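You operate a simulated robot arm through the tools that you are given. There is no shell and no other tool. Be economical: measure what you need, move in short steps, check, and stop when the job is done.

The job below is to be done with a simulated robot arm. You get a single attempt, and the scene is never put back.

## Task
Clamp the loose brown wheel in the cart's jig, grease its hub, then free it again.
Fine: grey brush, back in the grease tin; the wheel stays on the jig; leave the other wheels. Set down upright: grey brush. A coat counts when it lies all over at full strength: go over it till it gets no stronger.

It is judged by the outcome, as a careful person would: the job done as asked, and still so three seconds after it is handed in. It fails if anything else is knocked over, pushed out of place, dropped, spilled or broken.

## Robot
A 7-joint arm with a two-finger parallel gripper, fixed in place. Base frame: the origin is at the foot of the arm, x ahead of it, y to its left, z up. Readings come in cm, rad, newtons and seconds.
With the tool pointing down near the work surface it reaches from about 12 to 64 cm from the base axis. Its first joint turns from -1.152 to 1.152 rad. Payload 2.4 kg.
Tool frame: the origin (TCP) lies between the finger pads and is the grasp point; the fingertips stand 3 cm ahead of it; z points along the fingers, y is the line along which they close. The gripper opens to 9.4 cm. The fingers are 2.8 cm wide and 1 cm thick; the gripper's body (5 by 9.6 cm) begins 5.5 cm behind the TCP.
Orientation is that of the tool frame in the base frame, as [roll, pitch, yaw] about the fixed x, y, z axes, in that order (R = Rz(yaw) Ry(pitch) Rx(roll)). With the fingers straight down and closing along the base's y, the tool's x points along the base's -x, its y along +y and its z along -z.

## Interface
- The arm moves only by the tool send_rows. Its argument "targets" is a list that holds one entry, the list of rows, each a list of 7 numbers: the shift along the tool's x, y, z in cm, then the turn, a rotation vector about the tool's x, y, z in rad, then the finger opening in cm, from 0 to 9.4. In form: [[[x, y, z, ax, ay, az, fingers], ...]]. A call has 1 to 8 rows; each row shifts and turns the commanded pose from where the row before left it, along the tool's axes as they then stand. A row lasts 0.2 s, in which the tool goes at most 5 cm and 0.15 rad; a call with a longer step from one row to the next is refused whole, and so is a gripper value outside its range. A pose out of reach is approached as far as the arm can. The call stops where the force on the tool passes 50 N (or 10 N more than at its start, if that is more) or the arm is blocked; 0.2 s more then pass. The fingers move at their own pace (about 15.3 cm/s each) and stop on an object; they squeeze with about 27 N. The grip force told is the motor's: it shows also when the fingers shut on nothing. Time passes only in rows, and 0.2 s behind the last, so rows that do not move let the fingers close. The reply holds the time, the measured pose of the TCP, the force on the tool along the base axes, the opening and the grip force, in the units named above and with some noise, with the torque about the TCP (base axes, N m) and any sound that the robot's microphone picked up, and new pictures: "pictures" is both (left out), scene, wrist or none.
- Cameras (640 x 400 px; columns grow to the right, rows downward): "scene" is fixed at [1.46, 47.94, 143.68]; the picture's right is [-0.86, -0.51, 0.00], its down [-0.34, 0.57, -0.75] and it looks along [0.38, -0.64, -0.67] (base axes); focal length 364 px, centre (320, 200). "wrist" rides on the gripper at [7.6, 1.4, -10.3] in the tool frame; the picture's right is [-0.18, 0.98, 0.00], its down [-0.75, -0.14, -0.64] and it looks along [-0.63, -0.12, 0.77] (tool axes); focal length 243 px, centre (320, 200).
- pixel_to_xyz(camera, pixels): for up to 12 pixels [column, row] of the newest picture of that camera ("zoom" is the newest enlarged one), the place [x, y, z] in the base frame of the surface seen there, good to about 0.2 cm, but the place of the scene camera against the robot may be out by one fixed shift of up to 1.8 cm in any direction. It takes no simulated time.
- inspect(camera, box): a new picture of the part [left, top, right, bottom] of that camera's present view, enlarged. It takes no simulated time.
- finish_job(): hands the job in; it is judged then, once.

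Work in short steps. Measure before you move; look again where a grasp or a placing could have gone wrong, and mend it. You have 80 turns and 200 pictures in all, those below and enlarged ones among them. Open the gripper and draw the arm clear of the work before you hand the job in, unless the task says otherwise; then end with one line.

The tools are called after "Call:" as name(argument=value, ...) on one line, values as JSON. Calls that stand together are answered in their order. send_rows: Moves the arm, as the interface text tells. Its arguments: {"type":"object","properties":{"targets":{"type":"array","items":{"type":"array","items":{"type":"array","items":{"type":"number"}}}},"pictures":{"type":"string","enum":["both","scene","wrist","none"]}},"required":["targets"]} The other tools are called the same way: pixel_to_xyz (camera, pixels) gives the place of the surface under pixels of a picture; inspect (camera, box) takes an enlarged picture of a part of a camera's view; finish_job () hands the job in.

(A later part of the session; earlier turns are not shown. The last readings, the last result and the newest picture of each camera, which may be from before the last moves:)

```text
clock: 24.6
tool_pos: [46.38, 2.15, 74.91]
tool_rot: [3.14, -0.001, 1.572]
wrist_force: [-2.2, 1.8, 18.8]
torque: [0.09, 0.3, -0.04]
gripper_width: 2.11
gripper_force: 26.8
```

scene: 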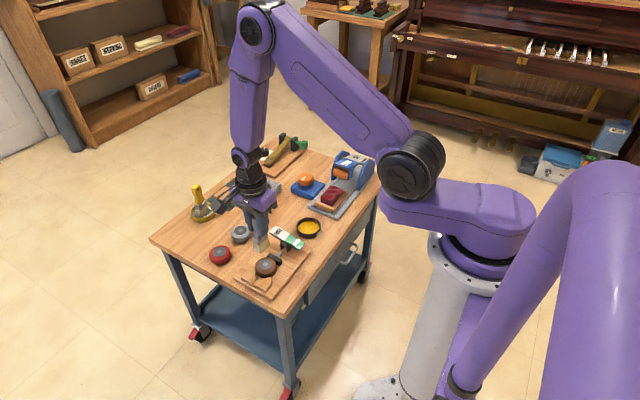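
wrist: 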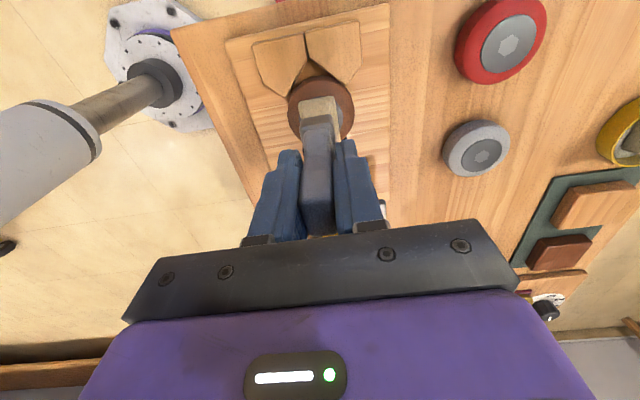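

Contact (19 N). I ease 0.08 cm and stroke back and forth over the hub.

Call:
send_rows(targets=[[[0, 0, -0.08, 0, 0, 0, 0.5], [0, 0.6, 0, 0, 0, 0, 0.5], [0, -0.6, 0, 0, 0, 0, 0.5], [0, -0.6, 0, 0, 0, 0, 0.5], [0, -0.4, 0, 0, 0, 0, 0.5], [0, 0.6, 0, 0, 0, 0, 0.5], [0, 0.6, 0, 0, 0, 0, 0.5], [0, 0.4, 0, 0, 0, 0, 0.5]]], pictures="none")

Call:
send_rows(targets=[[[0, -0.6, -0.5, 0, 0, 0, 0.5], [0, 0, -3, 0, 0, 0, 0.5], [0, 0, -3, 0, 0, 0, 0.5], [-4, 0, 0, 0, 0, 0, 0.5]]])

Call:
inspect(camera="scene", box=[230, 210, 320, 290])

Call:
inspect(camera="wrist", box=[240, 20, 400, 180])

```text
clock: 26.4
tool_pos: [46.86, 2.09, 75.03]
tool_rot: [3.141, -0.003, 1.571]
wrist_force: [0.0, -0.4, -0.5]
torque: [-0.01, 0.01, -0.02]
gripper_width: 2.1
gripper_force: 27.5
```

```text
clock: 27.4
tool_pos: [46.27, -1.81, 81.5]
tool_rot: [3.138, -0.001, 1.574]
wrist_force: [-0.2, -0.6, -1.0]
torque: [-0.01, -0.02, -0.01]
gripper_width: 2.07
gripper_force: 27.2
```

scene: 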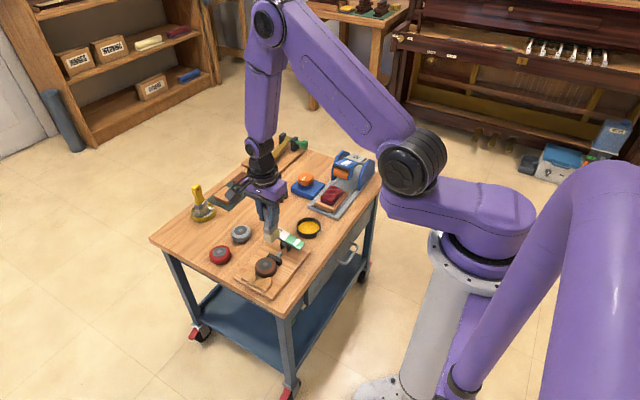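
wrist: 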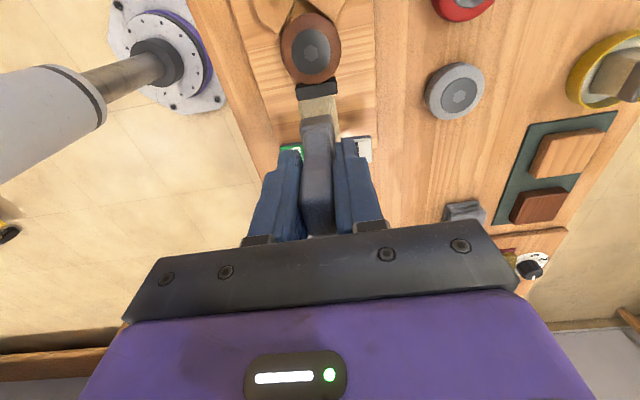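

```text
5.00 times, centred on (275, 250) of scene
```

zoom: 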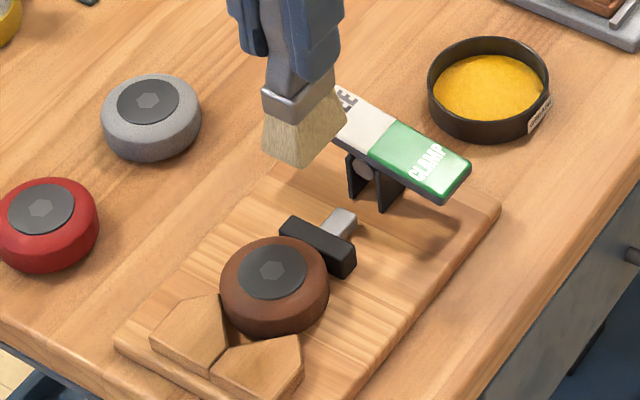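

```text
2.50 times, centred on (320, 100) of wrist
```

zoom: 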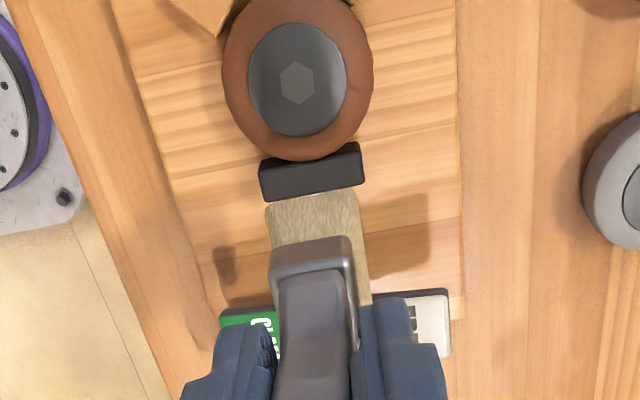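

No grease visible on the hub, and the bristles look clean; probably the brush must be dipped actively. I measure the grease surface.

Call:
pixel_to_xyz(camera="zoom", pixels=[[298, 82], [310, 210], [320, 260]])

Call:
inspect(camera="scene", box=[250, 210, 330, 280])

Call:
pixel_to_xyz(camera="scene", pixels=[[308, 227], [303, 226], [313, 228], [308, 231], [308, 222], [268, 264], [262, 268], [308, 217], [270, 237]])

```text
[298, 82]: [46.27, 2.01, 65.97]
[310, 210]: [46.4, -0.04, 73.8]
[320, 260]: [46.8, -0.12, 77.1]
```

```text
5.71 times, centred on (290, 245) of scene
```

zoom: 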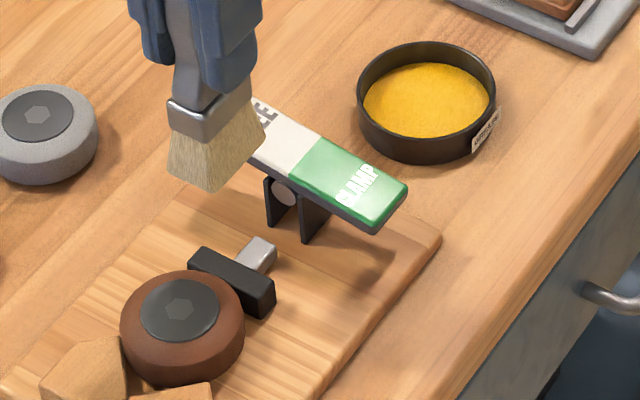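

```text
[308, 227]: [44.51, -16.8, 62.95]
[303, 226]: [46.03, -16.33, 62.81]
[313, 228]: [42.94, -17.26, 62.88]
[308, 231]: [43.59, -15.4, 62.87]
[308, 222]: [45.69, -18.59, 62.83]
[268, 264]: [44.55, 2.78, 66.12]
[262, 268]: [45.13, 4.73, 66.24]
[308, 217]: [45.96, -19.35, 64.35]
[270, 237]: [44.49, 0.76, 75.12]
```

Grease surface is z≈62.8, exactly where the bristles rested. I go back and press the brush lightly into the grease with a small wipe.

Call:
send_rows(targets=[[[-3.9, -0.2, 0, 0, 0, 0, 0.5], [-3.9, -0.3, 0, 0, 0, 0, 0.5], [-3.9, -0.3, 0, 0, 0, 0, 0.5], [-3.8, -0.3, 0, 0, 0, 0, 0.5], [0, 0, 3, 0, 0, 0, 0.5], [0, 0, 3, 0, 0, 0, 0.5], [0, 0, 3, 0, 0, 0, 0.5], [0, 0, 0.6, 0, 0, 0, 0.5]]], pictures="wrist")

```text
clock: 29.2
tool_pos: [45.18, -17.52, 71.89]
tool_rot: [3.141, -0.003, 1.572]
wrist_force: [-0.4, -0.2, -0.9]
torque: [0.0, -0.03, 0.02]
gripper_width: 2.1
gripper_force: 27.2
```

wrist: 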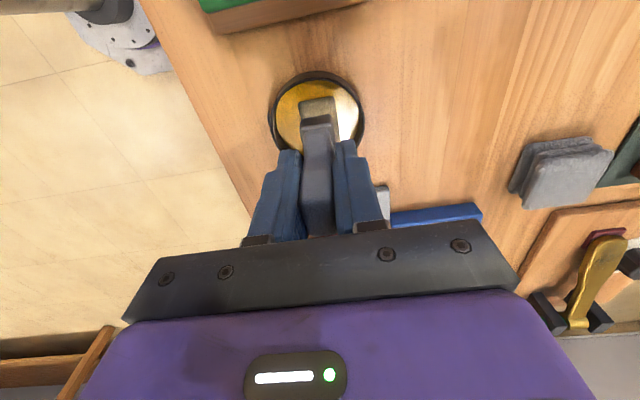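

Call:
send_rows(targets=[[[0.2, 0, 0.15, 0, 0, 0, 0.5], [0, 0, 0.1, 0, 0, 0, 0.5], [0, 0, 0.05, 0, 0, 0, 0.5], [0, 0.4, 0, 0, 0, 0, 0.5], [0, -0.4, 0, 0, 0, 0, 0.5], [0, -0.4, 0, 0, 0, 0, 0.5], [0, 0.4, 0, 0, 0, 0, 0.5]]], pictures="none")

```text
clock: 30.8
tool_pos: [45.19, -17.17, 71.7]
tool_rot: [3.141, -0.002, 1.569]
wrist_force: [-4.7, -4.1, 18.6]
torque: [-0.45, 0.2, -0.01]
gripper_width: 2.1
gripper_force: 27.2
```

Pressed with ~19 N in the tin. I lift and look at the bristles for grease.

Call:
send_rows(targets=[[[0, 0, -0.5, 0, 0, 0, 0.5], [0, 0, -3, 0, 0, 0, 0.5], [0, 0, -3, 0, 0, 0, 0.5], [0, 0, -3, 0, 0, 0, 0.5], [3.5, 0.2, 0, 0, 0, 0, 0.5], [4, 0.2, 0, 0, 0, 0, 0.5], [4, 0.3, 0, 0, 0, 0, 0.5], [4, 0.3, 0, 0, 0, 0, 0.5]]])

Call:
inspect(camera="scene", box=[230, 200, 330, 290])

```text
clock: 32.6
tool_pos: [46.27, -1.45, 81.05]
tool_rot: [3.14, -0.001, 1.571]
wrist_force: [0.1, 0.7, -1.0]
torque: [0.0, -0.01, -0.01]
gripper_width: 2.09
gripper_force: 27.5
```

scene: 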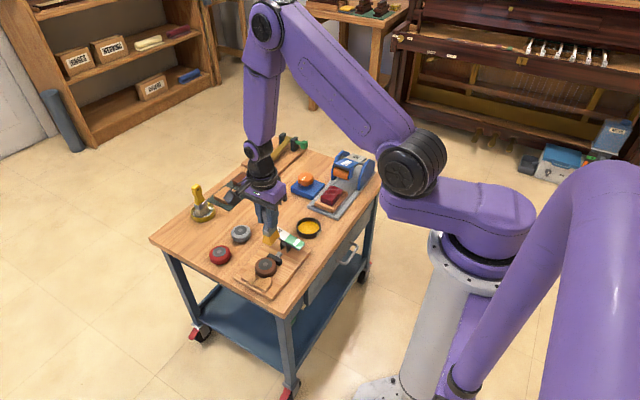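
wrist: 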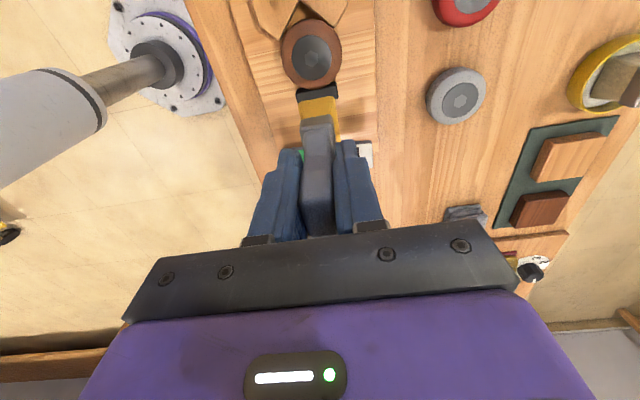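

```text
4.44 times, centred on (280, 245) of scene
```

zoom: 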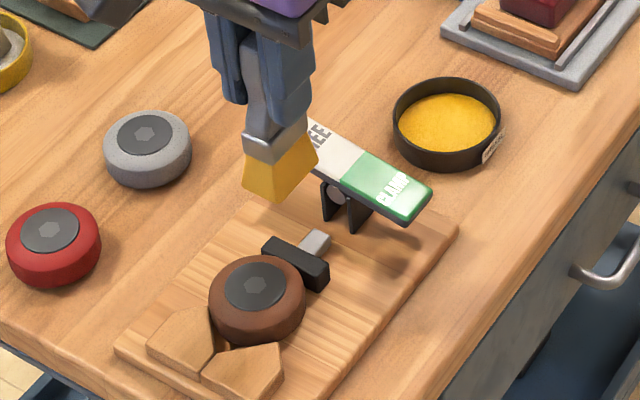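

Bristles are now yellow with grease. I move over the hub and lower to just above contact.

Call:
send_rows(targets=[[[3.6, 0, 0, 0, 0, 0, 0.5], [0, 0, 3, 0, 0, 0, 0.5], [0, 0, 2.6, 0, 0, 0, 0.5], [0, 0, 0.3, 0, 0, 0, 0.5], [0, 0, 0.1, 0, 0, 0, 0.5], [0, 0, 0, 0, 0, 0, 0.5]]], pictures="wrist")

Call:
inspect(camera="wrist", box=[240, 60, 400, 200])

```text
clock: 34.0
tool_pos: [46.21, 1.98, 75.16]
tool_rot: [3.14, 0.0, 1.57]
wrist_force: [0.5, 0.2, -1.7]
torque: [0.03, -0.01, 0.04]
gripper_width: 2.07
gripper_force: 27.3
```

wrist: 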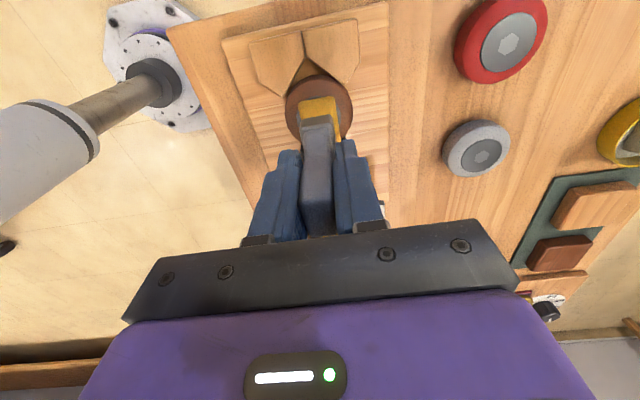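

```text
2.86 times, centred on (320, 130) of wrist
```

zoom: 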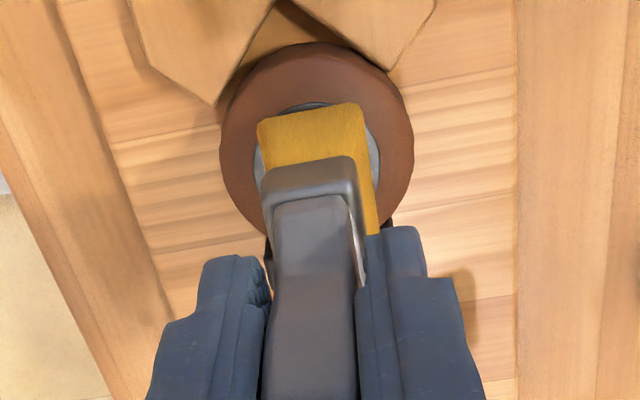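

Well-centred. I lower to light contact and stroke ±0.6 cm in x.

Call:
send_rows(targets=[[[0, 0.1, 0.12, 0, 0, 0, 0.5], [0, 0, 0.1, 0, 0, 0, 0.5], [0, 0.6, 0, 0, 0, 0, 0.5], [0, -0.6, 0, 0, 0, 0, 0.5], [0, -0.6, 0, 0, 0, 0, 0.5], [0, 0.6, 0, 0, 0, 0, 0.5]]], pictures="none")

```text
clock: 35.4
tool_pos: [46.08, 2.01, 74.9]
tool_rot: [-3.137, -0.002, 1.572]
wrist_force: [-8.3, 1.1, 12.0]
torque: [0.05, 0.73, 0.0]
gripper_width: 2.09
gripper_force: 27.1
```

Contact held (12 N). A few more strokes, including small y shifts, then lift and look.

Call:
send_rows(targets=[[[0.3, 0.3, 0, 0, 0, 0, 0.5], [0, 0.4, 0, 0, 0, 0, 0.5], [-0.6, -0.3, 0, 0, 0, 0, 0.5], [0, -0.7, 0, 0, 0, 0, 0.5], [0.6, -0.3, 0, 0, 0, 0, 0.5], [-0.3, 0.6, 0, 0, 0, 0, 0.5]]], pictures="none")

Call:
send_rows(targets=[[[0, 0, -0.5, 0, 0, 0, 0.5], [0, 0, -3, 0, 0, 0, 0.5], [0, 0, -3, 0, 0, 0, 0.5], [-4, 0, 0, 0, 0, 0, 0.5]]])

Call:
inspect(camera="scene", box=[235, 225, 305, 285])

Call:
inspect(camera="wrist", box=[260, 0, 380, 120])

```text
clock: 36.8
tool_pos: [46.05, 1.99, 75.0]
tool_rot: [-3.138, -0.003, 1.573]
wrist_force: [-5.7, 3.4, 11.2]
torque: [0.32, 0.47, -0.04]
gripper_width: 2.08
gripper_force: 26.9
```

```text
clock: 37.8
tool_pos: [46.09, -2.23, 81.36]
tool_rot: [3.139, -0.001, 1.57]
wrist_force: [0.8, 0.7, -1.4]
torque: [-0.01, 0.04, -0.02]
gripper_width: 2.1
gripper_force: 27.0
```

scene: 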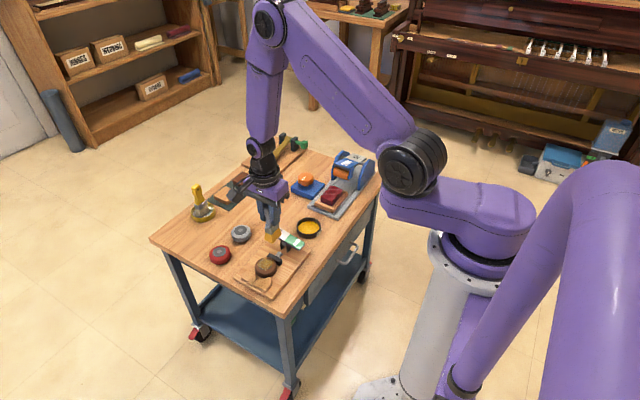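
wrist: 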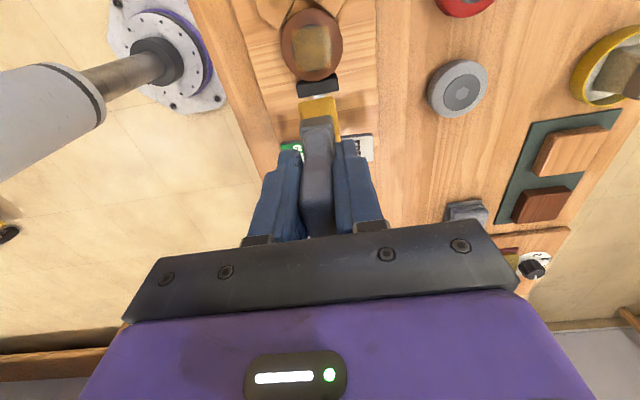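

```text
6.67 times, centred on (270, 255) of scene
```

zoom: 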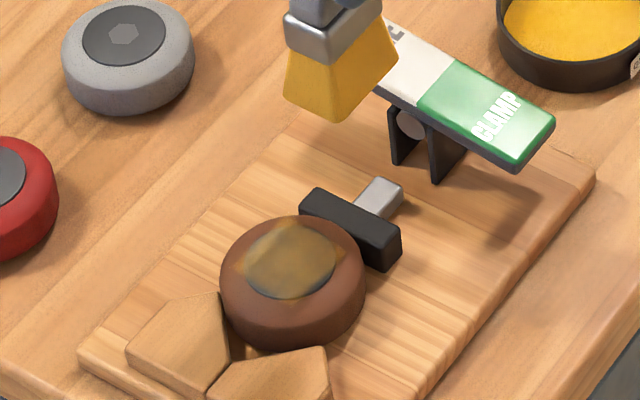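

```text
3.33 times, centred on (320, 60) of wrist
```

zoom: 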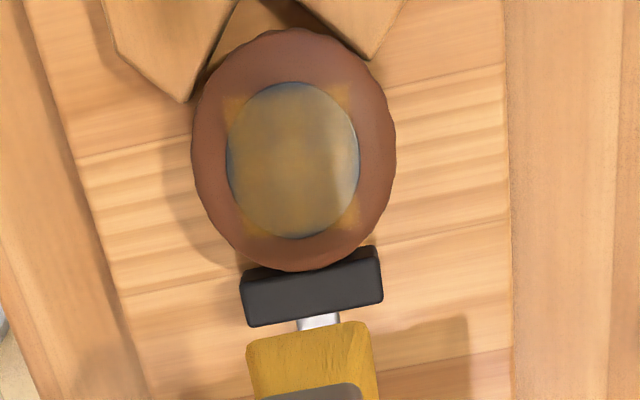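

A thin coat shows, weaker at the hub's edges. I go back for more, wider strokes.

Call:
send_rows(targets=[[[4.2, 0.2, 0, 0, 0, 0, 0.5], [0, 0, 3, 0, 0, 0, 0.5], [0, 0, 3, 0, 0, 0, 0.5], [0, 0, 0.3, 0, 0, 0, 0.5], [0, 0, 0.12, 0, 0, 0, 0.5], [0, 0.8, 0, 0, 0, 0, 0.5], [0, -0.8, 0, 0, 0, 0, 0.5], [0, -0.8, 0, 0, 0, 0, 0.5]]], pictures="none")

Call:
send_rows(targets=[[[0.3, 0, 0, 0, 0, 0, 0.5], [0, 0.8, 0, 0, 0, 0, 0.5], [0, 0.8, 0, 0, 0, 0, 0.5], [-0.6, 0, 0, 0, 0, 0, 0.5], [0, -0.8, 0, 0, 0, 0, 0.5], [0, -0.8, 0, 0, 0, 0, 0.5], [0.3, 0.8, 0, 0, 0, 0, 0.5]]], pictures="none")

Call:
send_rows(targets=[[[0, 0.8, 0, 0, 0, 0, 0.5], [0, -0.8, 0, 0, 0, 0, 0.5], [0, -0.8, 0, 0, 0, 0, 0.5], [0, 0.8, 0, 0, 0, 0, 0.5], [0, 0.8, 0, 0, 0, 0, 0.5], [0, -0.8, 0, 0, 0, 0, 0.5], [0, -0.8, 0, 0, 0, 0, 0.5], [0, 0.8, 0, 0, 0, 0, 0.5]]], pictures="none")

Call:
send_rows(targets=[[[0, 0, -0.5, 0, 0, 0, 0.5], [0, 0, -3, 0, 0, 0, 0.5], [0, 0, -3, 0, 0, 0, 0.5], [-4, 0, 0, 0, 0, 0, 0.5]]])

Call:
inspect(camera="scene", box=[235, 225, 305, 285])

Call:
inspect(camera="wrist", box=[260, 0, 380, 120])

```text
clock: 39.6
tool_pos: [45.66, 2.22, 75.01]
tool_rot: [3.139, -0.002, 1.573]
wrist_force: [0.2, 0.3, -1.0]
torque: [0.02, 0.01, 0.01]
gripper_width: 2.09
gripper_force: 27.7
```

```text
clock: 41.2
tool_pos: [46.6, 2.13, 75.05]
tool_rot: [3.14, -0.002, 1.573]
wrist_force: [-0.4, -0.9, -1.2]
torque: [0.01, -0.01, 0.01]
gripper_width: 2.08
gripper_force: 26.9
```

```text
clock: 43.0
tool_pos: [46.48, 2.13, 75.02]
tool_rot: [3.14, -0.001, 1.571]
wrist_force: [0.3, 0.0, -0.6]
torque: [0.0, 0.01, -0.03]
gripper_width: 2.08
gripper_force: 26.9
```

```text
clock: 44.0
tool_pos: [46.79, -1.8, 81.52]
tool_rot: [3.141, -0.002, 1.573]
wrist_force: [-0.4, 0.3, -0.7]
torque: [-0.02, 0.0, -0.02]
gripper_width: 2.1
gripper_force: 27.5
```

scene: 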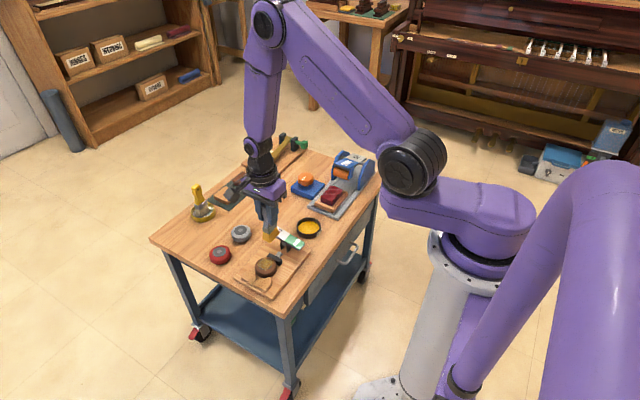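
wrist: 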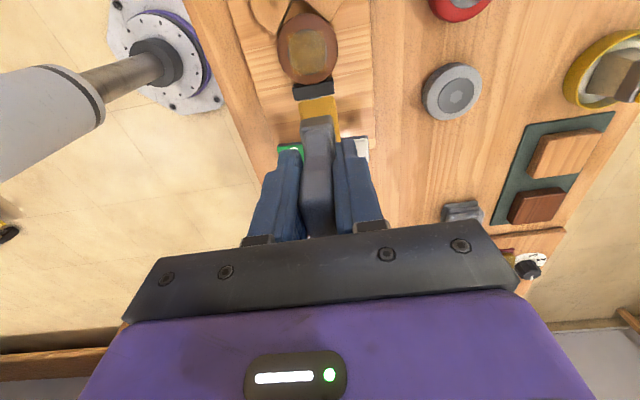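

```text
6.67 times, centred on (270, 255) of scene
```

zoom: 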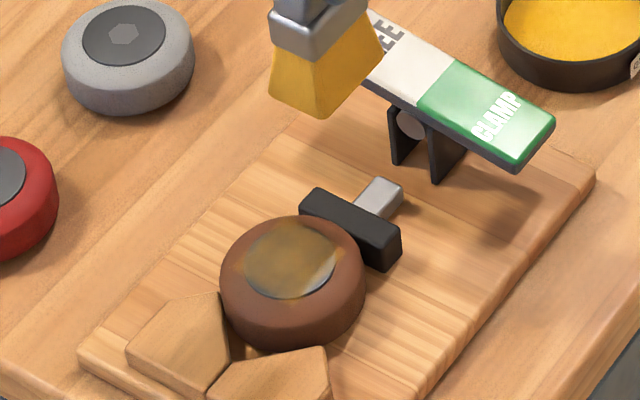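

```text
3.33 times, centred on (320, 60) of wrist
```

zoom: 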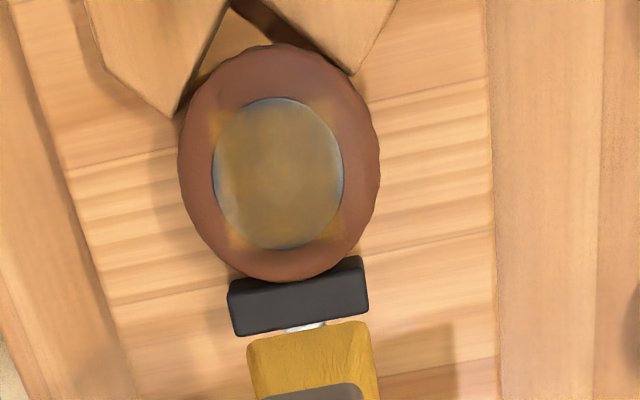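

The second round barely touched (no force). I repeat with ~0.15 cm more depth.

Call:
send_rows(targets=[[[3.9, -0.45, 0, 0, 0, 0, 0.5], [0, 0, 3, 0, 0, 0, 0.5], [0, 0, 3.2, 0, 0, 0, 0.5], [0, 0, 0.3, 0, 0, 0, 0.5], [0, 0, 0.17, 0, 0, 0, 0.5], [0, 0.7, 0, 0, 0, 0, 0.5], [0, 0, 0, 0, 0, 0, 0.5]]], pictures="none")

```text
clock: 45.6
tool_pos: [46.72, 1.9, 74.86]
tool_rot: [3.141, 0.0, 1.57]
wrist_force: [-6.6, -2.0, 18.1]
torque: [-0.2, 0.74, -0.01]
gripper_width: 2.21
gripper_force: 26.4
```

Good contact (18 N). Strokes across the whole hub now.

Call:
send_rows(targets=[[[0, -0.7, 0, 0, 0, 0, 0.5], [0, -0.7, 0, 0, 0, 0, 0.5], [0, -0.2, 0, 0, 0, 0, 0.5], [0, 0.8, 0, 0, 0, 0, 0.5], [0, 0.8, 0, 0, 0, 0, 0.5], [0, 0.2, 0, 0, 0, 0, 0.5], [0, -0.9, 0, 0, 0, 0, 0.5], [0, -0.9, 0, 0, 0, 0, 0.5]]], pictures="none")

Call:
send_rows(targets=[[[0.3, 0.2, 0, 0, 0, 0, 0.5], [0, 0.8, 0, 0, 0, 0, 0.5], [0, 0.8, 0, 0, 0, 0, 0.5], [-0.6, 0, 0, 0, 0, 0, 0.5], [0, -0.8, 0, 0, 0, 0, 0.5], [0, -0.8, 0, 0, 0, 0, 0.5], [0.3, 0.8, 0, 0, 0, 0, 0.5]]], pictures="none")

Call:
send_rows(targets=[[[0, 0, -0.5, 0, 0, 0, 0.5], [0, 0, -3, 0, 0, 0, 0.5], [0, 0, -3, 0, 0, 0, 0.5], [-4, 0, 0, 0, 0, 0, 0.5]]])

Call:
inspect(camera="scene", box=[235, 225, 305, 285])

Call:
inspect(camera="wrist", box=[260, 0, 380, 120])

```text
clock: 47.4
tool_pos: [45.06, 2.06, 74.84]
tool_rot: [3.138, -0.001, 1.572]
wrist_force: [0.3, -0.1, -1.3]
torque: [0.05, 0.0, 0.0]
gripper_width: 2.06
gripper_force: 27.1
```

```text
clock: 49.0
tool_pos: [46.16, 1.99, 74.66]
tool_rot: [-3.141, -0.002, 1.571]
wrist_force: [0.6, -0.3, -1.3]
torque: [0.03, -0.03, 0.01]
gripper_width: 2.09
gripper_force: 26.6
```

```text
clock: 50.0
tool_pos: [46.27, -1.95, 81.12]
tool_rot: [3.14, -0.002, 1.571]
wrist_force: [0.2, 0.0, -0.1]
torque: [-0.03, 0.01, 0.0]
gripper_width: 2.08
gripper_force: 27.0
```

scene: 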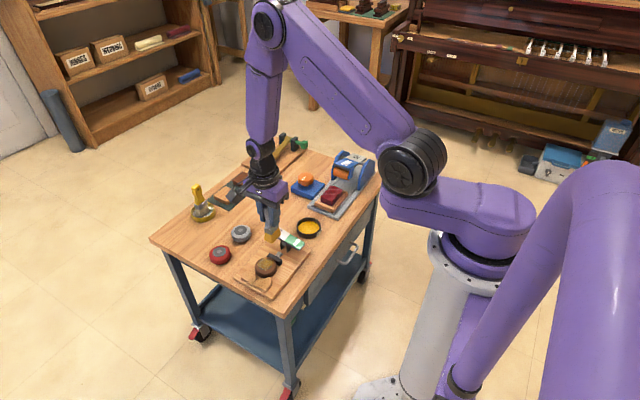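
wrist: 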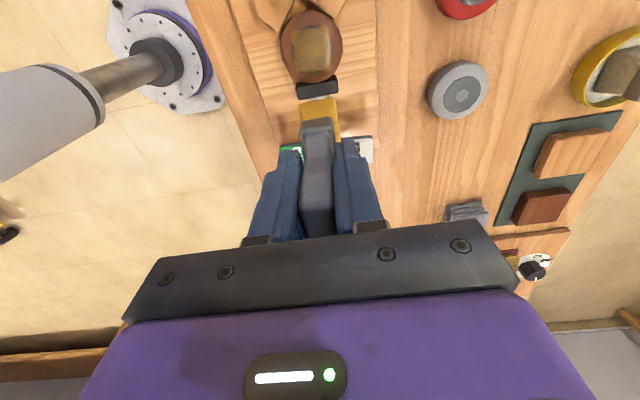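

```text
6.67 times, centred on (270, 255) of scene
```

zoom: 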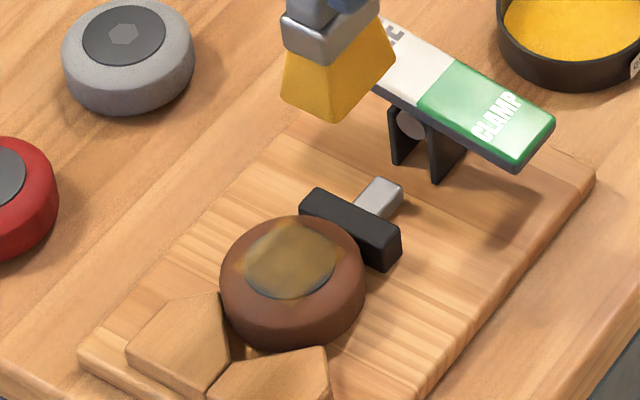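

```text
3.33 times, centred on (320, 60) of wrist
```

zoom: 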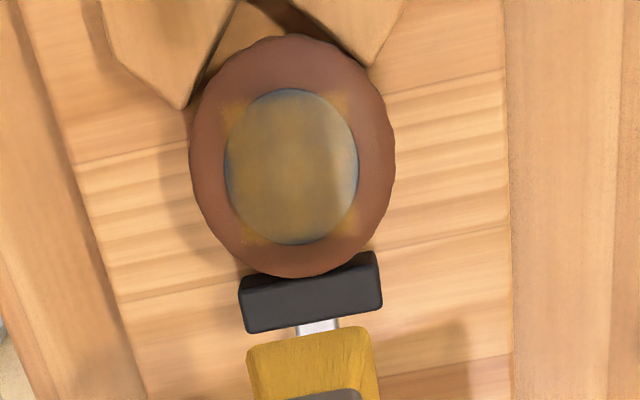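

Force vanished at z 74.66–74.84, so the brush slipped up slightly in the grip and later strokes were light. I go again, keeping pressure with tiny downward increments during strokes.

Call:
send_rows(targets=[[[4.0, 0, 0, 0, 0, 0, 0.5], [0, 0, 3, 0, 0, 0, 0.5], [0, 0, 3.2, 0, 0, 0, 0.5], [0, 0, 0.25, 0, 0, 0, 0.5], [0, 0, 0.1, 0, 0, 0, 0.5], [0, 0, 0, 0, 0, 0, 0.5]]], pictures="none")

```text
clock: 51.4
tool_pos: [46.23, 2.01, 74.89]
tool_rot: [3.14, -0.003, 1.571]
wrist_force: [0.4, -0.5, -2.4]
torque: [-0.01, 0.01, -0.01]
gripper_width: 2.08
gripper_force: 26.8
```

Call:
send_rows(targets=[[[0, 0, 0.1, 0, 0, 0, 0.5], [0, 0, 0.1, 0, 0, 0, 0.5], [0, 0, 0, 0, 0, 0, 0.5]]], pictures="none")

```text
clock: 52.2
tool_pos: [46.19, 1.95, 74.56]
tool_rot: [3.139, -0.001, 1.573]
wrist_force: [-2.9, 1.7, 23.8]
torque: [0.16, 0.29, 0.01]
gripper_width: 2.1
gripper_force: 26.8
```

24 N contact at z≈74.56. Slow strokes of ±0.7 cm with tiny z increments.

Call:
send_rows(targets=[[[0, 0.4, 0, 0, 0, 0, 0.5], [0, 0.4, 0, 0, 0, 0, 0.5], [0, -0.4, 0.02, 0, 0, 0, 0.5], [0, -0.4, 0, 0, 0, 0, 0.5], [0, -0.4, 0.02, 0, 0, 0, 0.5], [0, -0.4, 0, 0, 0, 0, 0.5], [0, 0.4, 0.02, 0, 0, 0, 0.5], [0, 0.4, 0, 0, 0, 0, 0.5]]], pictures="scene")

Call:
inspect(camera="scene", box=[235, 225, 305, 285])

```text
clock: 54.0
tool_pos: [45.89, 2.12, 74.51]
tool_rot: [-3.136, -0.002, 1.573]
wrist_force: [-9.9, 3.1, 15.4]
torque: [0.25, 0.87, 0.01]
gripper_width: 2.2
gripper_force: 26.8
```

scene: 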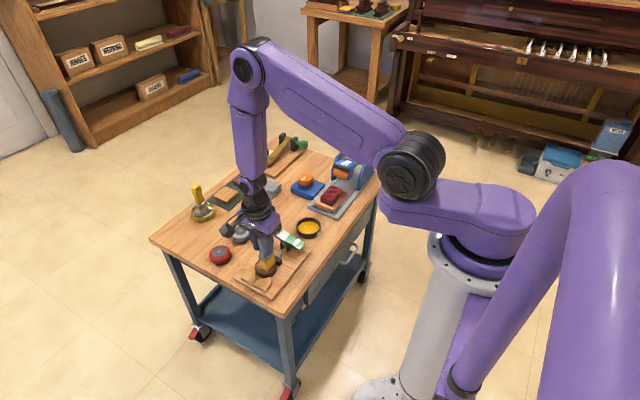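

```text
6.67 times, centred on (270, 255) of scene
```

zoom: 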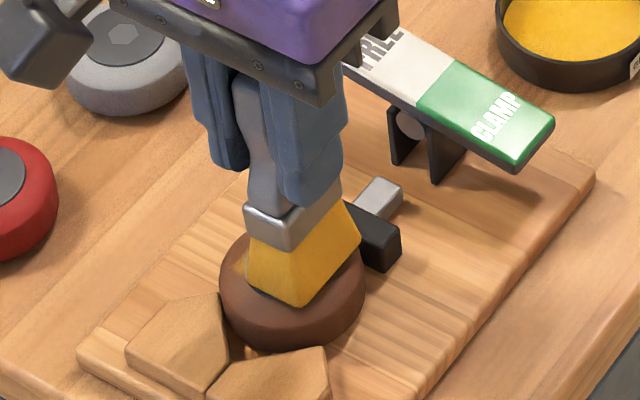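

Contact held through the stroke (15 N). I make more strokes with larger amplitude so the bristles really slide over the edges.

Call:
send_rows(targets=[[[0, 0.5, 0, 0, 0, 0, 0.5], [0, 0.5, 0.02, 0, 0, 0, 0.5], [0, -0.5, 0, 0, 0, 0, 0.5], [0, -0.5, 0.02, 0, 0, 0, 0.5], [0, -0.5, 0, 0, 0, 0, 0.5], [0, -0.4, 0.02, 0, 0, 0, 0.5], [0, 0.5, 0, 0, 0, 0, 0.5], [0, 0.5, 0.02, 0, 0, 0, 0.5]]], pictures="none")

Call:
send_rows(targets=[[[0.4, 0.3, 0, 0, 0, 0, 0.5], [-0.4, 0.3, 0.02, 0, 0, 0, 0.5], [-0.4, 0, 0, 0, 0, 0, 0.5], [0, -0.5, 0.02, 0, 0, 0, 0.5], [0, -0.5, 0, 0, 0, 0, 0.5], [0.4, -0.3, 0.02, 0, 0, 0, 0.5], [0.4, 0.3, 0, 0, 0, 0, 0.5], [-0.4, 0.4, 0, 0, 0, 0, 0.5]]], pictures="none")

Call:
send_rows(targets=[[[0, 0, -0.5, 0, 0, 0, 0.5], [0, 0, -3, 0, 0, 0, 0.5], [0, 0, -3, 0, 0, 0, 0.5], [-4, 0, 0, 0, 0, 0, 0.5]]])

Call:
inspect(camera="scene", box=[235, 225, 305, 285])

Call:
inspect(camera="wrist", box=[260, 0, 380, 120])

```text
clock: 55.8
tool_pos: [46.05, 2.02, 74.56]
tool_rot: [-3.139, -0.002, 1.571]
wrist_force: [-8.4, -1.4, 12.5]
torque: [-0.11, 0.78, 0.0]
gripper_width: 2.2
gripper_force: 27.1
```

```text
clock: 57.6
tool_pos: [46.04, 2.21, 74.45]
tool_rot: [-3.136, -0.003, 1.575]
wrist_force: [-10.2, 5.9, 15.3]
torque: [0.44, 0.84, 0.01]
gripper_width: 2.17
gripper_force: 27.7
```

```text
clock: 58.6
tool_pos: [46.22, -1.85, 81.0]
tool_rot: [3.141, -0.002, 1.572]
wrist_force: [0.3, -0.4, -0.8]
torque: [-0.01, 0.03, -0.01]
gripper_width: 2.06
gripper_force: 26.9
```

scene: 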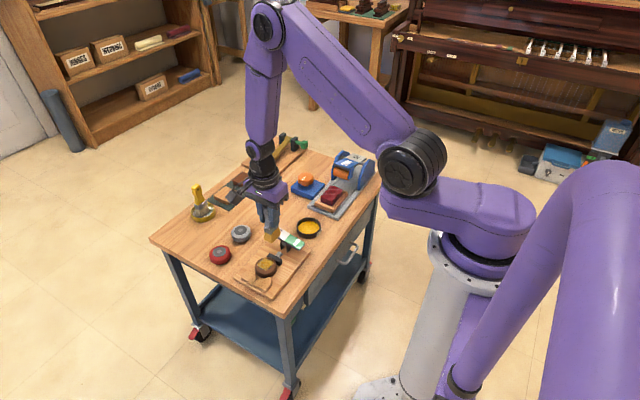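
wrist: 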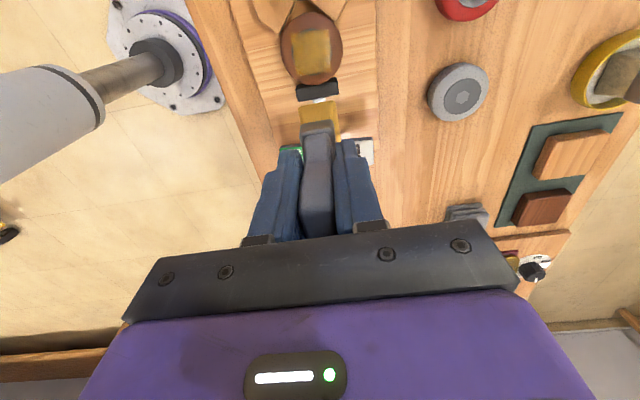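

```text
6.67 times, centred on (270, 255) of scene
```

zoom: 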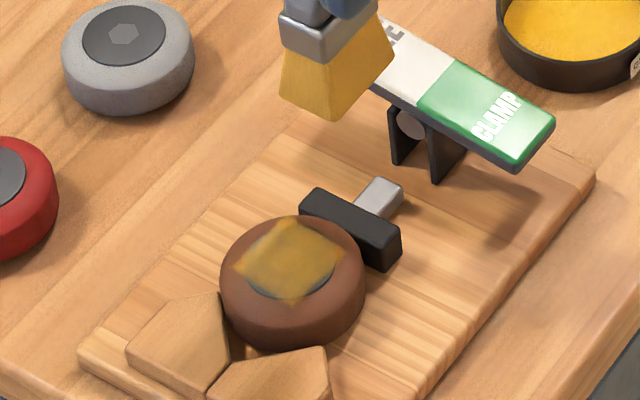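

```text
3.33 times, centred on (320, 60) of wrist
```

zoom: 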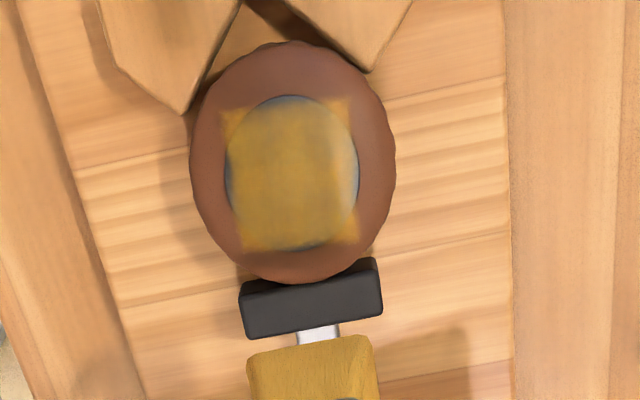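

Coat is stronger but centred; edges (+x, ±y) are weak and the brush is a bit less yellow. I reload it in the tin, pressing down gently.

Call:
send_rows(targets=[[[-3.9, -0.2, 0, 0, 0, 0, 0.5], [-3.9, -0.3, 0, 0, 0, 0, 0.5], [-3.9, -0.3, 0, 0, 0, 0, 0.5], [-3.7, -0.3, 0, 0, 0, 0, 0.5], [0, 0, 3, 0, 0, 0, 0.5], [0, 0, 3, 0, 0, 0, 0.5], [0, 0, 3, 0, 0, 0, 0.5], [0, 0, 0.4, 0, 0, 0, 0.5]]], pictures="none")

Call:
send_rows(targets=[[[0, 0, 0.1, 0, 0, 0, 0.5], [0, 0, 0.1, 0, 0, 0, 0.5], [0, 0, 0, 0, 0, 0, 0.5]]], pictures="none")

```text
clock: 60.4
tool_pos: [45.07, -17.48, 71.56]
tool_rot: [3.141, -0.001, 1.572]
wrist_force: [0.5, 0.1, -1.1]
torque: [0.01, -0.01, 0.0]
gripper_width: 2.07
gripper_force: 26.9
```

```text
clock: 61.2
tool_pos: [45.22, -17.4, 71.36]
tool_rot: [3.139, -0.002, 1.57]
wrist_force: [0.4, -0.1, -0.5]
torque: [0.0, -0.01, 0.0]
gripper_width: 2.1
gripper_force: 26.6
```

Call:
send_rows(targets=[[[0, 0, 0.1, 0, 0, 0, 0.5], [0, 0, 0.1, 0, 0, 0, 0.5], [0, 0.3, 0, 0, 0, 0, 0.5], [0, -0.3, 0, 0, 0, 0, 0.5]]], pictures="none")

```text
clock: 62.2
tool_pos: [45.17, -17.25, 71.07]
tool_rot: [3.14, -0.003, 1.573]
wrist_force: [-0.4, -0.3, -0.6]
torque: [0.0, 0.01, -0.02]
gripper_width: 2.09
gripper_force: 26.7
```

Call:
send_rows(targets=[[[0, 0, 0.1, 0, 0, 0, 0.5], [0, 0, 0.1, 0, 0, 0, 0.5], [0, 0, 0, 0, 0, 0, 0.5]]], pictures="wrist")

Call:
inspect(camera="scene", box=[270, 185, 350, 255])

```text
clock: 63.0
tool_pos: [45.18, -17.45, 70.95]
tool_rot: [3.137, 0.0, 1.571]
wrist_force: [-1.9, -1.9, 25.2]
torque: [0.33, 0.17, 0.05]
gripper_width: 2.1
gripper_force: 27.2
```

wrist: 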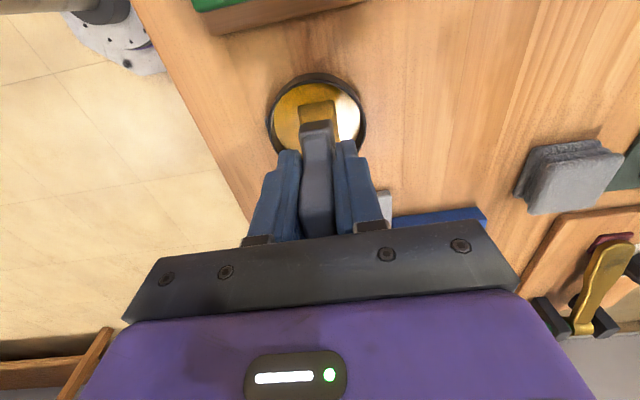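

```text
5.71 times, centred on (310, 220) of scene
```

zoom: 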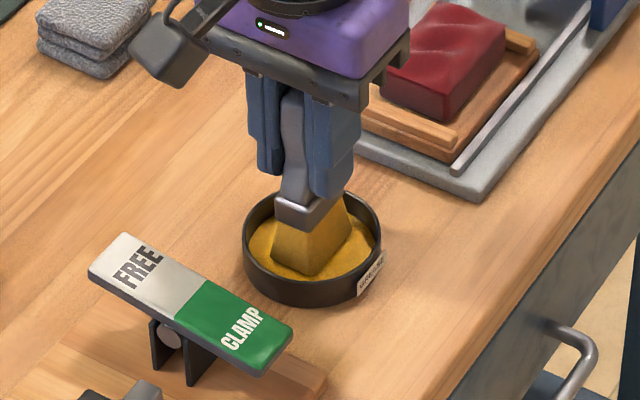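

Reloaded (25 N at z≈71.0, so hub contact is now at z≈74.3). Back to the hub, offset +0.7 in x, for dabbing at the +x edge.

Call:
send_rows(targets=[[[0, 0, -0.5, 0, 0, 0, 0.5], [0, 0, -3, 0, 0, 0, 0.5], [0, 0, -3, 0, 0, 0, 0.5], [0, 0, -3, 0, 0, 0, 0.5], [4.88, 0.45, 0, 0, 0, 0, 0.5], [4.88, 0.45, 0, 0, 0, 0, 0.5], [4.88, 0.45, 0, 0, 0, 0, 0.5], [4.88, 0.45, 0, 0, 0, 0, 0.5]]], pictures="none")

Call:
send_rows(targets=[[[0, 0, 3, 0, 0, 0, 0.5], [0, 0, 2.8, 0, 0, 0, 0.5], [0, 0, 0.3, 0, 0, 0, 0.5], [0, 0, 0.1, 0, 0, 0, 0.5], [0, 0, 0, 0, 0, 0, 0.5]]], pictures="wrist")

Call:
inspect(camera="wrist", box=[240, 60, 400, 200])

```text
clock: 64.8
tool_pos: [47.06, 2.37, 80.47]
tool_rot: [3.14, -0.001, 1.57]
wrist_force: [0.5, -0.2, -1.0]
torque: [0.0, 0.02, 0.0]
gripper_width: 2.11
gripper_force: 27.3
```

```text
clock: 66.0
tool_pos: [47.01, 2.09, 74.18]
tool_rot: [3.139, -0.003, 1.57]
wrist_force: [-1.1, 2.3, 21.2]
torque: [0.08, 0.33, -0.06]
gripper_width: 2.1
gripper_force: 26.5
```

wrist: 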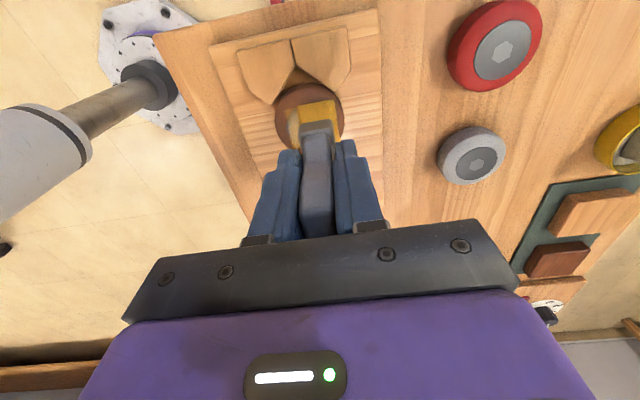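

```text
2.86 times, centred on (320, 130) of wrist
```

zoom: 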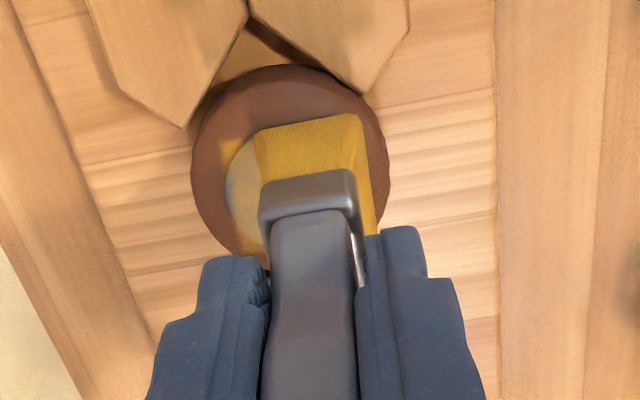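

Pressed at the +x part (21 N). I wiggle in y and x here to coat this side.

Call:
send_rows(targets=[[[0.5, 0, 0, 0, 0, 0, 0.5], [0.2, 0, 0.02, 0, 0, 0, 0.5], [-0.5, 0, 0, 0, 0, 0, 0.5], [-0.5, 0, 0.02, 0, 0, 0, 0.5], [-0.4, 0, 0, 0, 0, 0, 0.5], [0.5, 0, 0.02, 0, 0, 0, 0.5], [0.5, 0, 0, 0, 0, 0, 0.5], [0.2, 0, 0.02, 0, 0, 0, 0.5]]], pictures="none")

Call:
send_rows(targets=[[[-0.5, 0, 0, 0, 0, 0, 0.5], [-0.5, 0, 0.02, 0, 0, 0, 0.5], [-0.2, -0.2, 0, 0, 0, 0, 0.5], [0.5, 0, 0.02, 0, 0, 0, 0.5], [0.5, 0, 0, 0, 0, 0, 0.5], [0.2, 0, 0.02, 0, 0, 0, 0.5], [-0.5, 0, 0, 0, 0, 0, 0.5]]], pictures="none")

Call:
send_rows(targets=[[[0, 0, -0.5, 0, 0, 0, 0.5], [0, 0, -3, 0, 0, 0, 0.5], [0, 0, -3, 0, 0, 0, 0.5], [-4, 0, 0, 0, 0, 0, 0.5]]], pictures="wrist")

Call:
inspect(camera="wrist", box=[250, 0, 370, 120])

```text
clock: 67.8
tool_pos: [46.85, 2.77, 74.18]
tool_rot: [3.141, -0.002, 1.572]
wrist_force: [0.5, -0.4, -1.6]
torque: [-0.01, 0.01, 0.02]
gripper_width: 2.07
gripper_force: 27.4
```

```text
clock: 69.4
tool_pos: [46.83, 2.45, 74.05]
tool_rot: [3.139, -0.002, 1.574]
wrist_force: [1.1, 8.7, 8.3]
torque: [0.68, -0.02, -0.07]
gripper_width: 2.1
gripper_force: 26.3
```

```text
clock: 70.4
tool_pos: [46.89, -1.71, 80.61]
tool_rot: [-3.14, -0.003, 1.572]
wrist_force: [-0.2, 0.1, -0.3]
torque: [0.05, -0.03, -0.01]
gripper_width: 2.09
gripper_force: 26.6
```

wrist: 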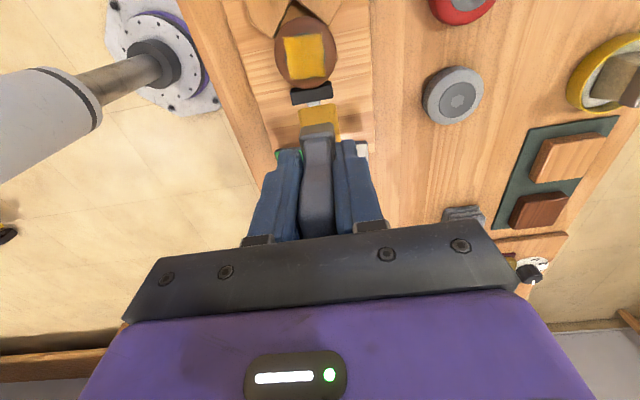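

```text
3.33 times, centred on (310, 60) of wrist
```

zoom: 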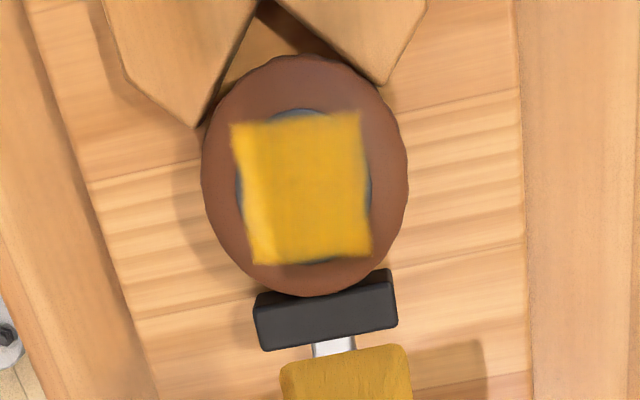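

Much stronger now; only slivers at the hub's top, bottom, left and right remain. I dab with lifts between placements: first at y+0.5.

Call:
send_rows(targets=[[[4.3, -0.6, 0, 0, 0, 0, 0.5], [0, 0, 3, 0, 0, 0, 0.5], [0, 0, 3.2, 0, 0, 0, 0.5], [0, 0, 0.3, 0, 0, 0, 0.5], [0, 0, 0.08, 0, 0, 0, 0.5], [0, 0, 0, 0, 0, 0, 0.5]]], pictures="none")

```text
clock: 71.8
tool_pos: [46.19, 2.42, 74.15]
tool_rot: [3.139, -0.003, 1.573]
wrist_force: [-1.4, 2.1, 9.0]
torque: [0.17, 0.09, 0.0]
gripper_width: 2.11
gripper_force: 27.4
```

Call:
send_rows(targets=[[[0.2, 0.4, 0.08, 0, 0, 0, 0.5], [0, 0.5, 0, 0, 0, 0, 0.5], [0, -0.5, 0.02, 0, 0, 0, 0.5], [0, -0.5, 0, 0, 0, 0, 0.5], [0, -0.5, 0.02, 0, 0, 0, 0.5], [0, -0.4, 0, 0, 0, 0, 0.5], [0, 0.5, 0.02, 0, 0, 0, 0.5], [0, 0.5, 0, 0, 0, 0, 0.5]]], pictures="none")

Call:
send_rows(targets=[[[0, 0.5, 0.02, 0, 0, 0, 0.5], [0, 0.4, 0, 0, 0, 0, 0.5], [0, -0.4, 0, 0, 0, 0, 0.5], [0, 0, -0.7, 0, 0, 0, 0.5], [-1.2, 0, 0, 0, 0, 0, 0.5], [0, 0, 0.6, 0, 0, 0, 0.5], [0, 0, 0.15, 0, 0, 0, 0.5], [0, 0, 0, 0, 0, 0, 0.5]]], pictures="none")

```text
clock: 73.6
tool_pos: [45.94, 2.59, 73.91]
tool_rot: [-3.137, -0.001, 1.573]
wrist_force: [-11.8, 2.9, 22.3]
torque: [0.13, 0.93, -0.1]
gripper_width: 2.3
gripper_force: 26.8
```

```text
clock: 75.4
tool_pos: [46.63, 1.3, 73.78]
tool_rot: [3.14, -0.003, 1.571]
wrist_force: [-0.7, -1.2, 4.9]
torque: [0.03, 0.09, 0.0]
gripper_width: 2.08
gripper_force: 27.4
```

Now on the −y side with light contact; press a bit more and stroke in x here.

Call:
send_rows(targets=[[[0.2, 0.3, 0.1, 0, 0, 0, 0.5], [0, -0.5, 0, 0, 0, 0, 0.5], [0, -0.5, 0.02, 0, 0, 0, 0.5], [0, -0.5, 0, 0, 0, 0, 0.5], [0, 0.5, 0.02, 0, 0, 0, 0.5], [0, 0.5, 0, 0, 0, 0, 0.5], [0, 0.5, 0.02, 0, 0, 0, 0.5], [0, -0.3, 0, 0, 0, 0, 0.5]]], pictures="none")

Call:
send_rows(targets=[[[0, 0, -0.5, 0, 0, 0, 0.5], [0, 0, -3, 0, 0, 0, 0.5], [0, 0, -3, 0, 0, 0, 0.5], [-3.5, 0, 0, 0, 0, 0, 0.5]]])

Call:
inspect(camera="wrist", box=[250, 0, 370, 120])

Call:
inspect(camera="scene", box=[235, 225, 305, 285])

```text
clock: 76.8
tool_pos: [45.97, 1.68, 73.78]
tool_rot: [-3.133, -0.002, 1.57]
wrist_force: [-3.3, -0.2, 14.8]
torque: [0.03, 0.22, 0.0]
gripper_width: 2.07
gripper_force: 26.8
stopped in row 6: the force on the tool passed its limit at 53 N (the readings are from after the stop); the commanded pose is now the measured one
```

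```text
clock: 77.8
tool_pos: [46.04, -1.8, 80.15]
tool_rot: [-3.132, -0.001, 1.572]
wrist_force: [-1.1, 0.2, -0.7]
torque: [0.01, -0.02, 0.02]
gripper_width: 2.09
gripper_force: 26.3
```

scene: 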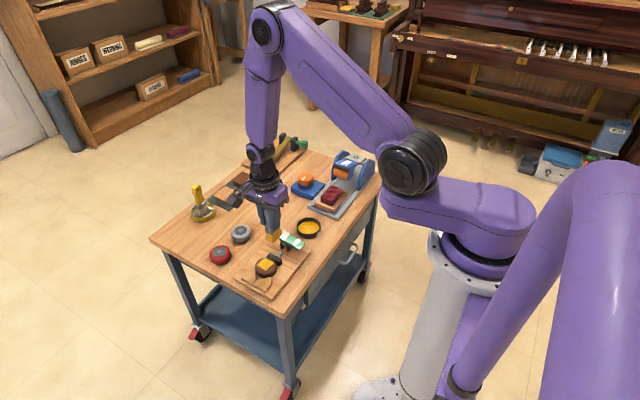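
wrist: 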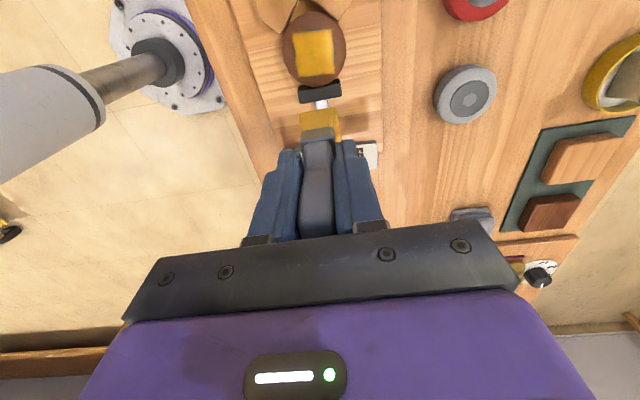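

```text
3.33 times, centred on (310, 60) of wrist
```

zoom: 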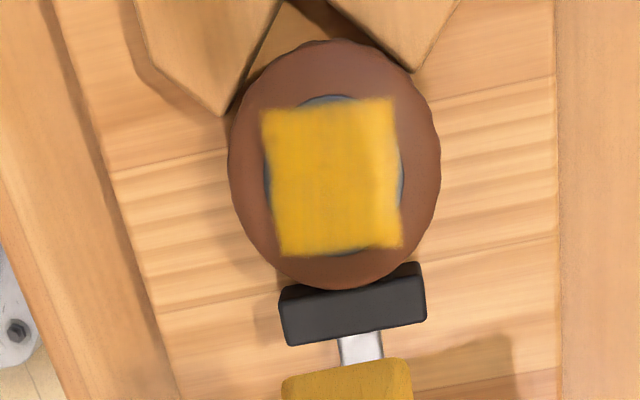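

```text
6.67 times, centred on (270, 255) of scene
```

zoom: 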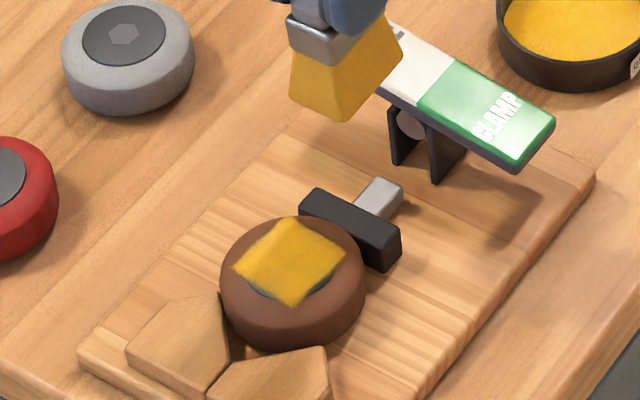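

The coated area keeps the same square outline, now quite uniform yellow — likely the full coat zone. I do one more pass at +x and −x sides to check whether it gets any stronger.

Call:
send_rows(targets=[[[3.9, 0.8, 0, 0, 0, 0, 0.5], [0, 0, 3, 0, 0, 0, 0.5], [0, 0, 3, 0, 0, 0, 0.5], [0, 0, 0.3, 0, 0, 0, 0.5], [0, 0, 0.1, 0, 0, 0, 0.5], [0, 0, 0, 0, 0, 0, 0.5]]], pictures="none")

```text
clock: 79.2
tool_pos: [46.81, 1.98, 73.75]
tool_rot: [-3.133, -0.001, 1.571]
wrist_force: [-0.1, 0.0, -1.2]
torque: [-0.02, 0.0, 0.0]
gripper_width: 2.09
gripper_force: 26.6
```

Call:
send_rows(targets=[[[0, 0, 0.1, 0, 0, 0, 0.5], [0, 0, 0.1, 0, 0, 0, 0.5], [0, 0, 0, 0, 0, 0, 0.5]]], pictures="none")

```text
clock: 80.0
tool_pos: [46.92, 2.08, 73.69]
tool_rot: [-3.134, -0.002, 1.572]
wrist_force: [-5.8, 2.2, 36.7]
torque: [0.14, 0.65, 0.04]
gripper_width: 2.09
gripper_force: 27.4
```

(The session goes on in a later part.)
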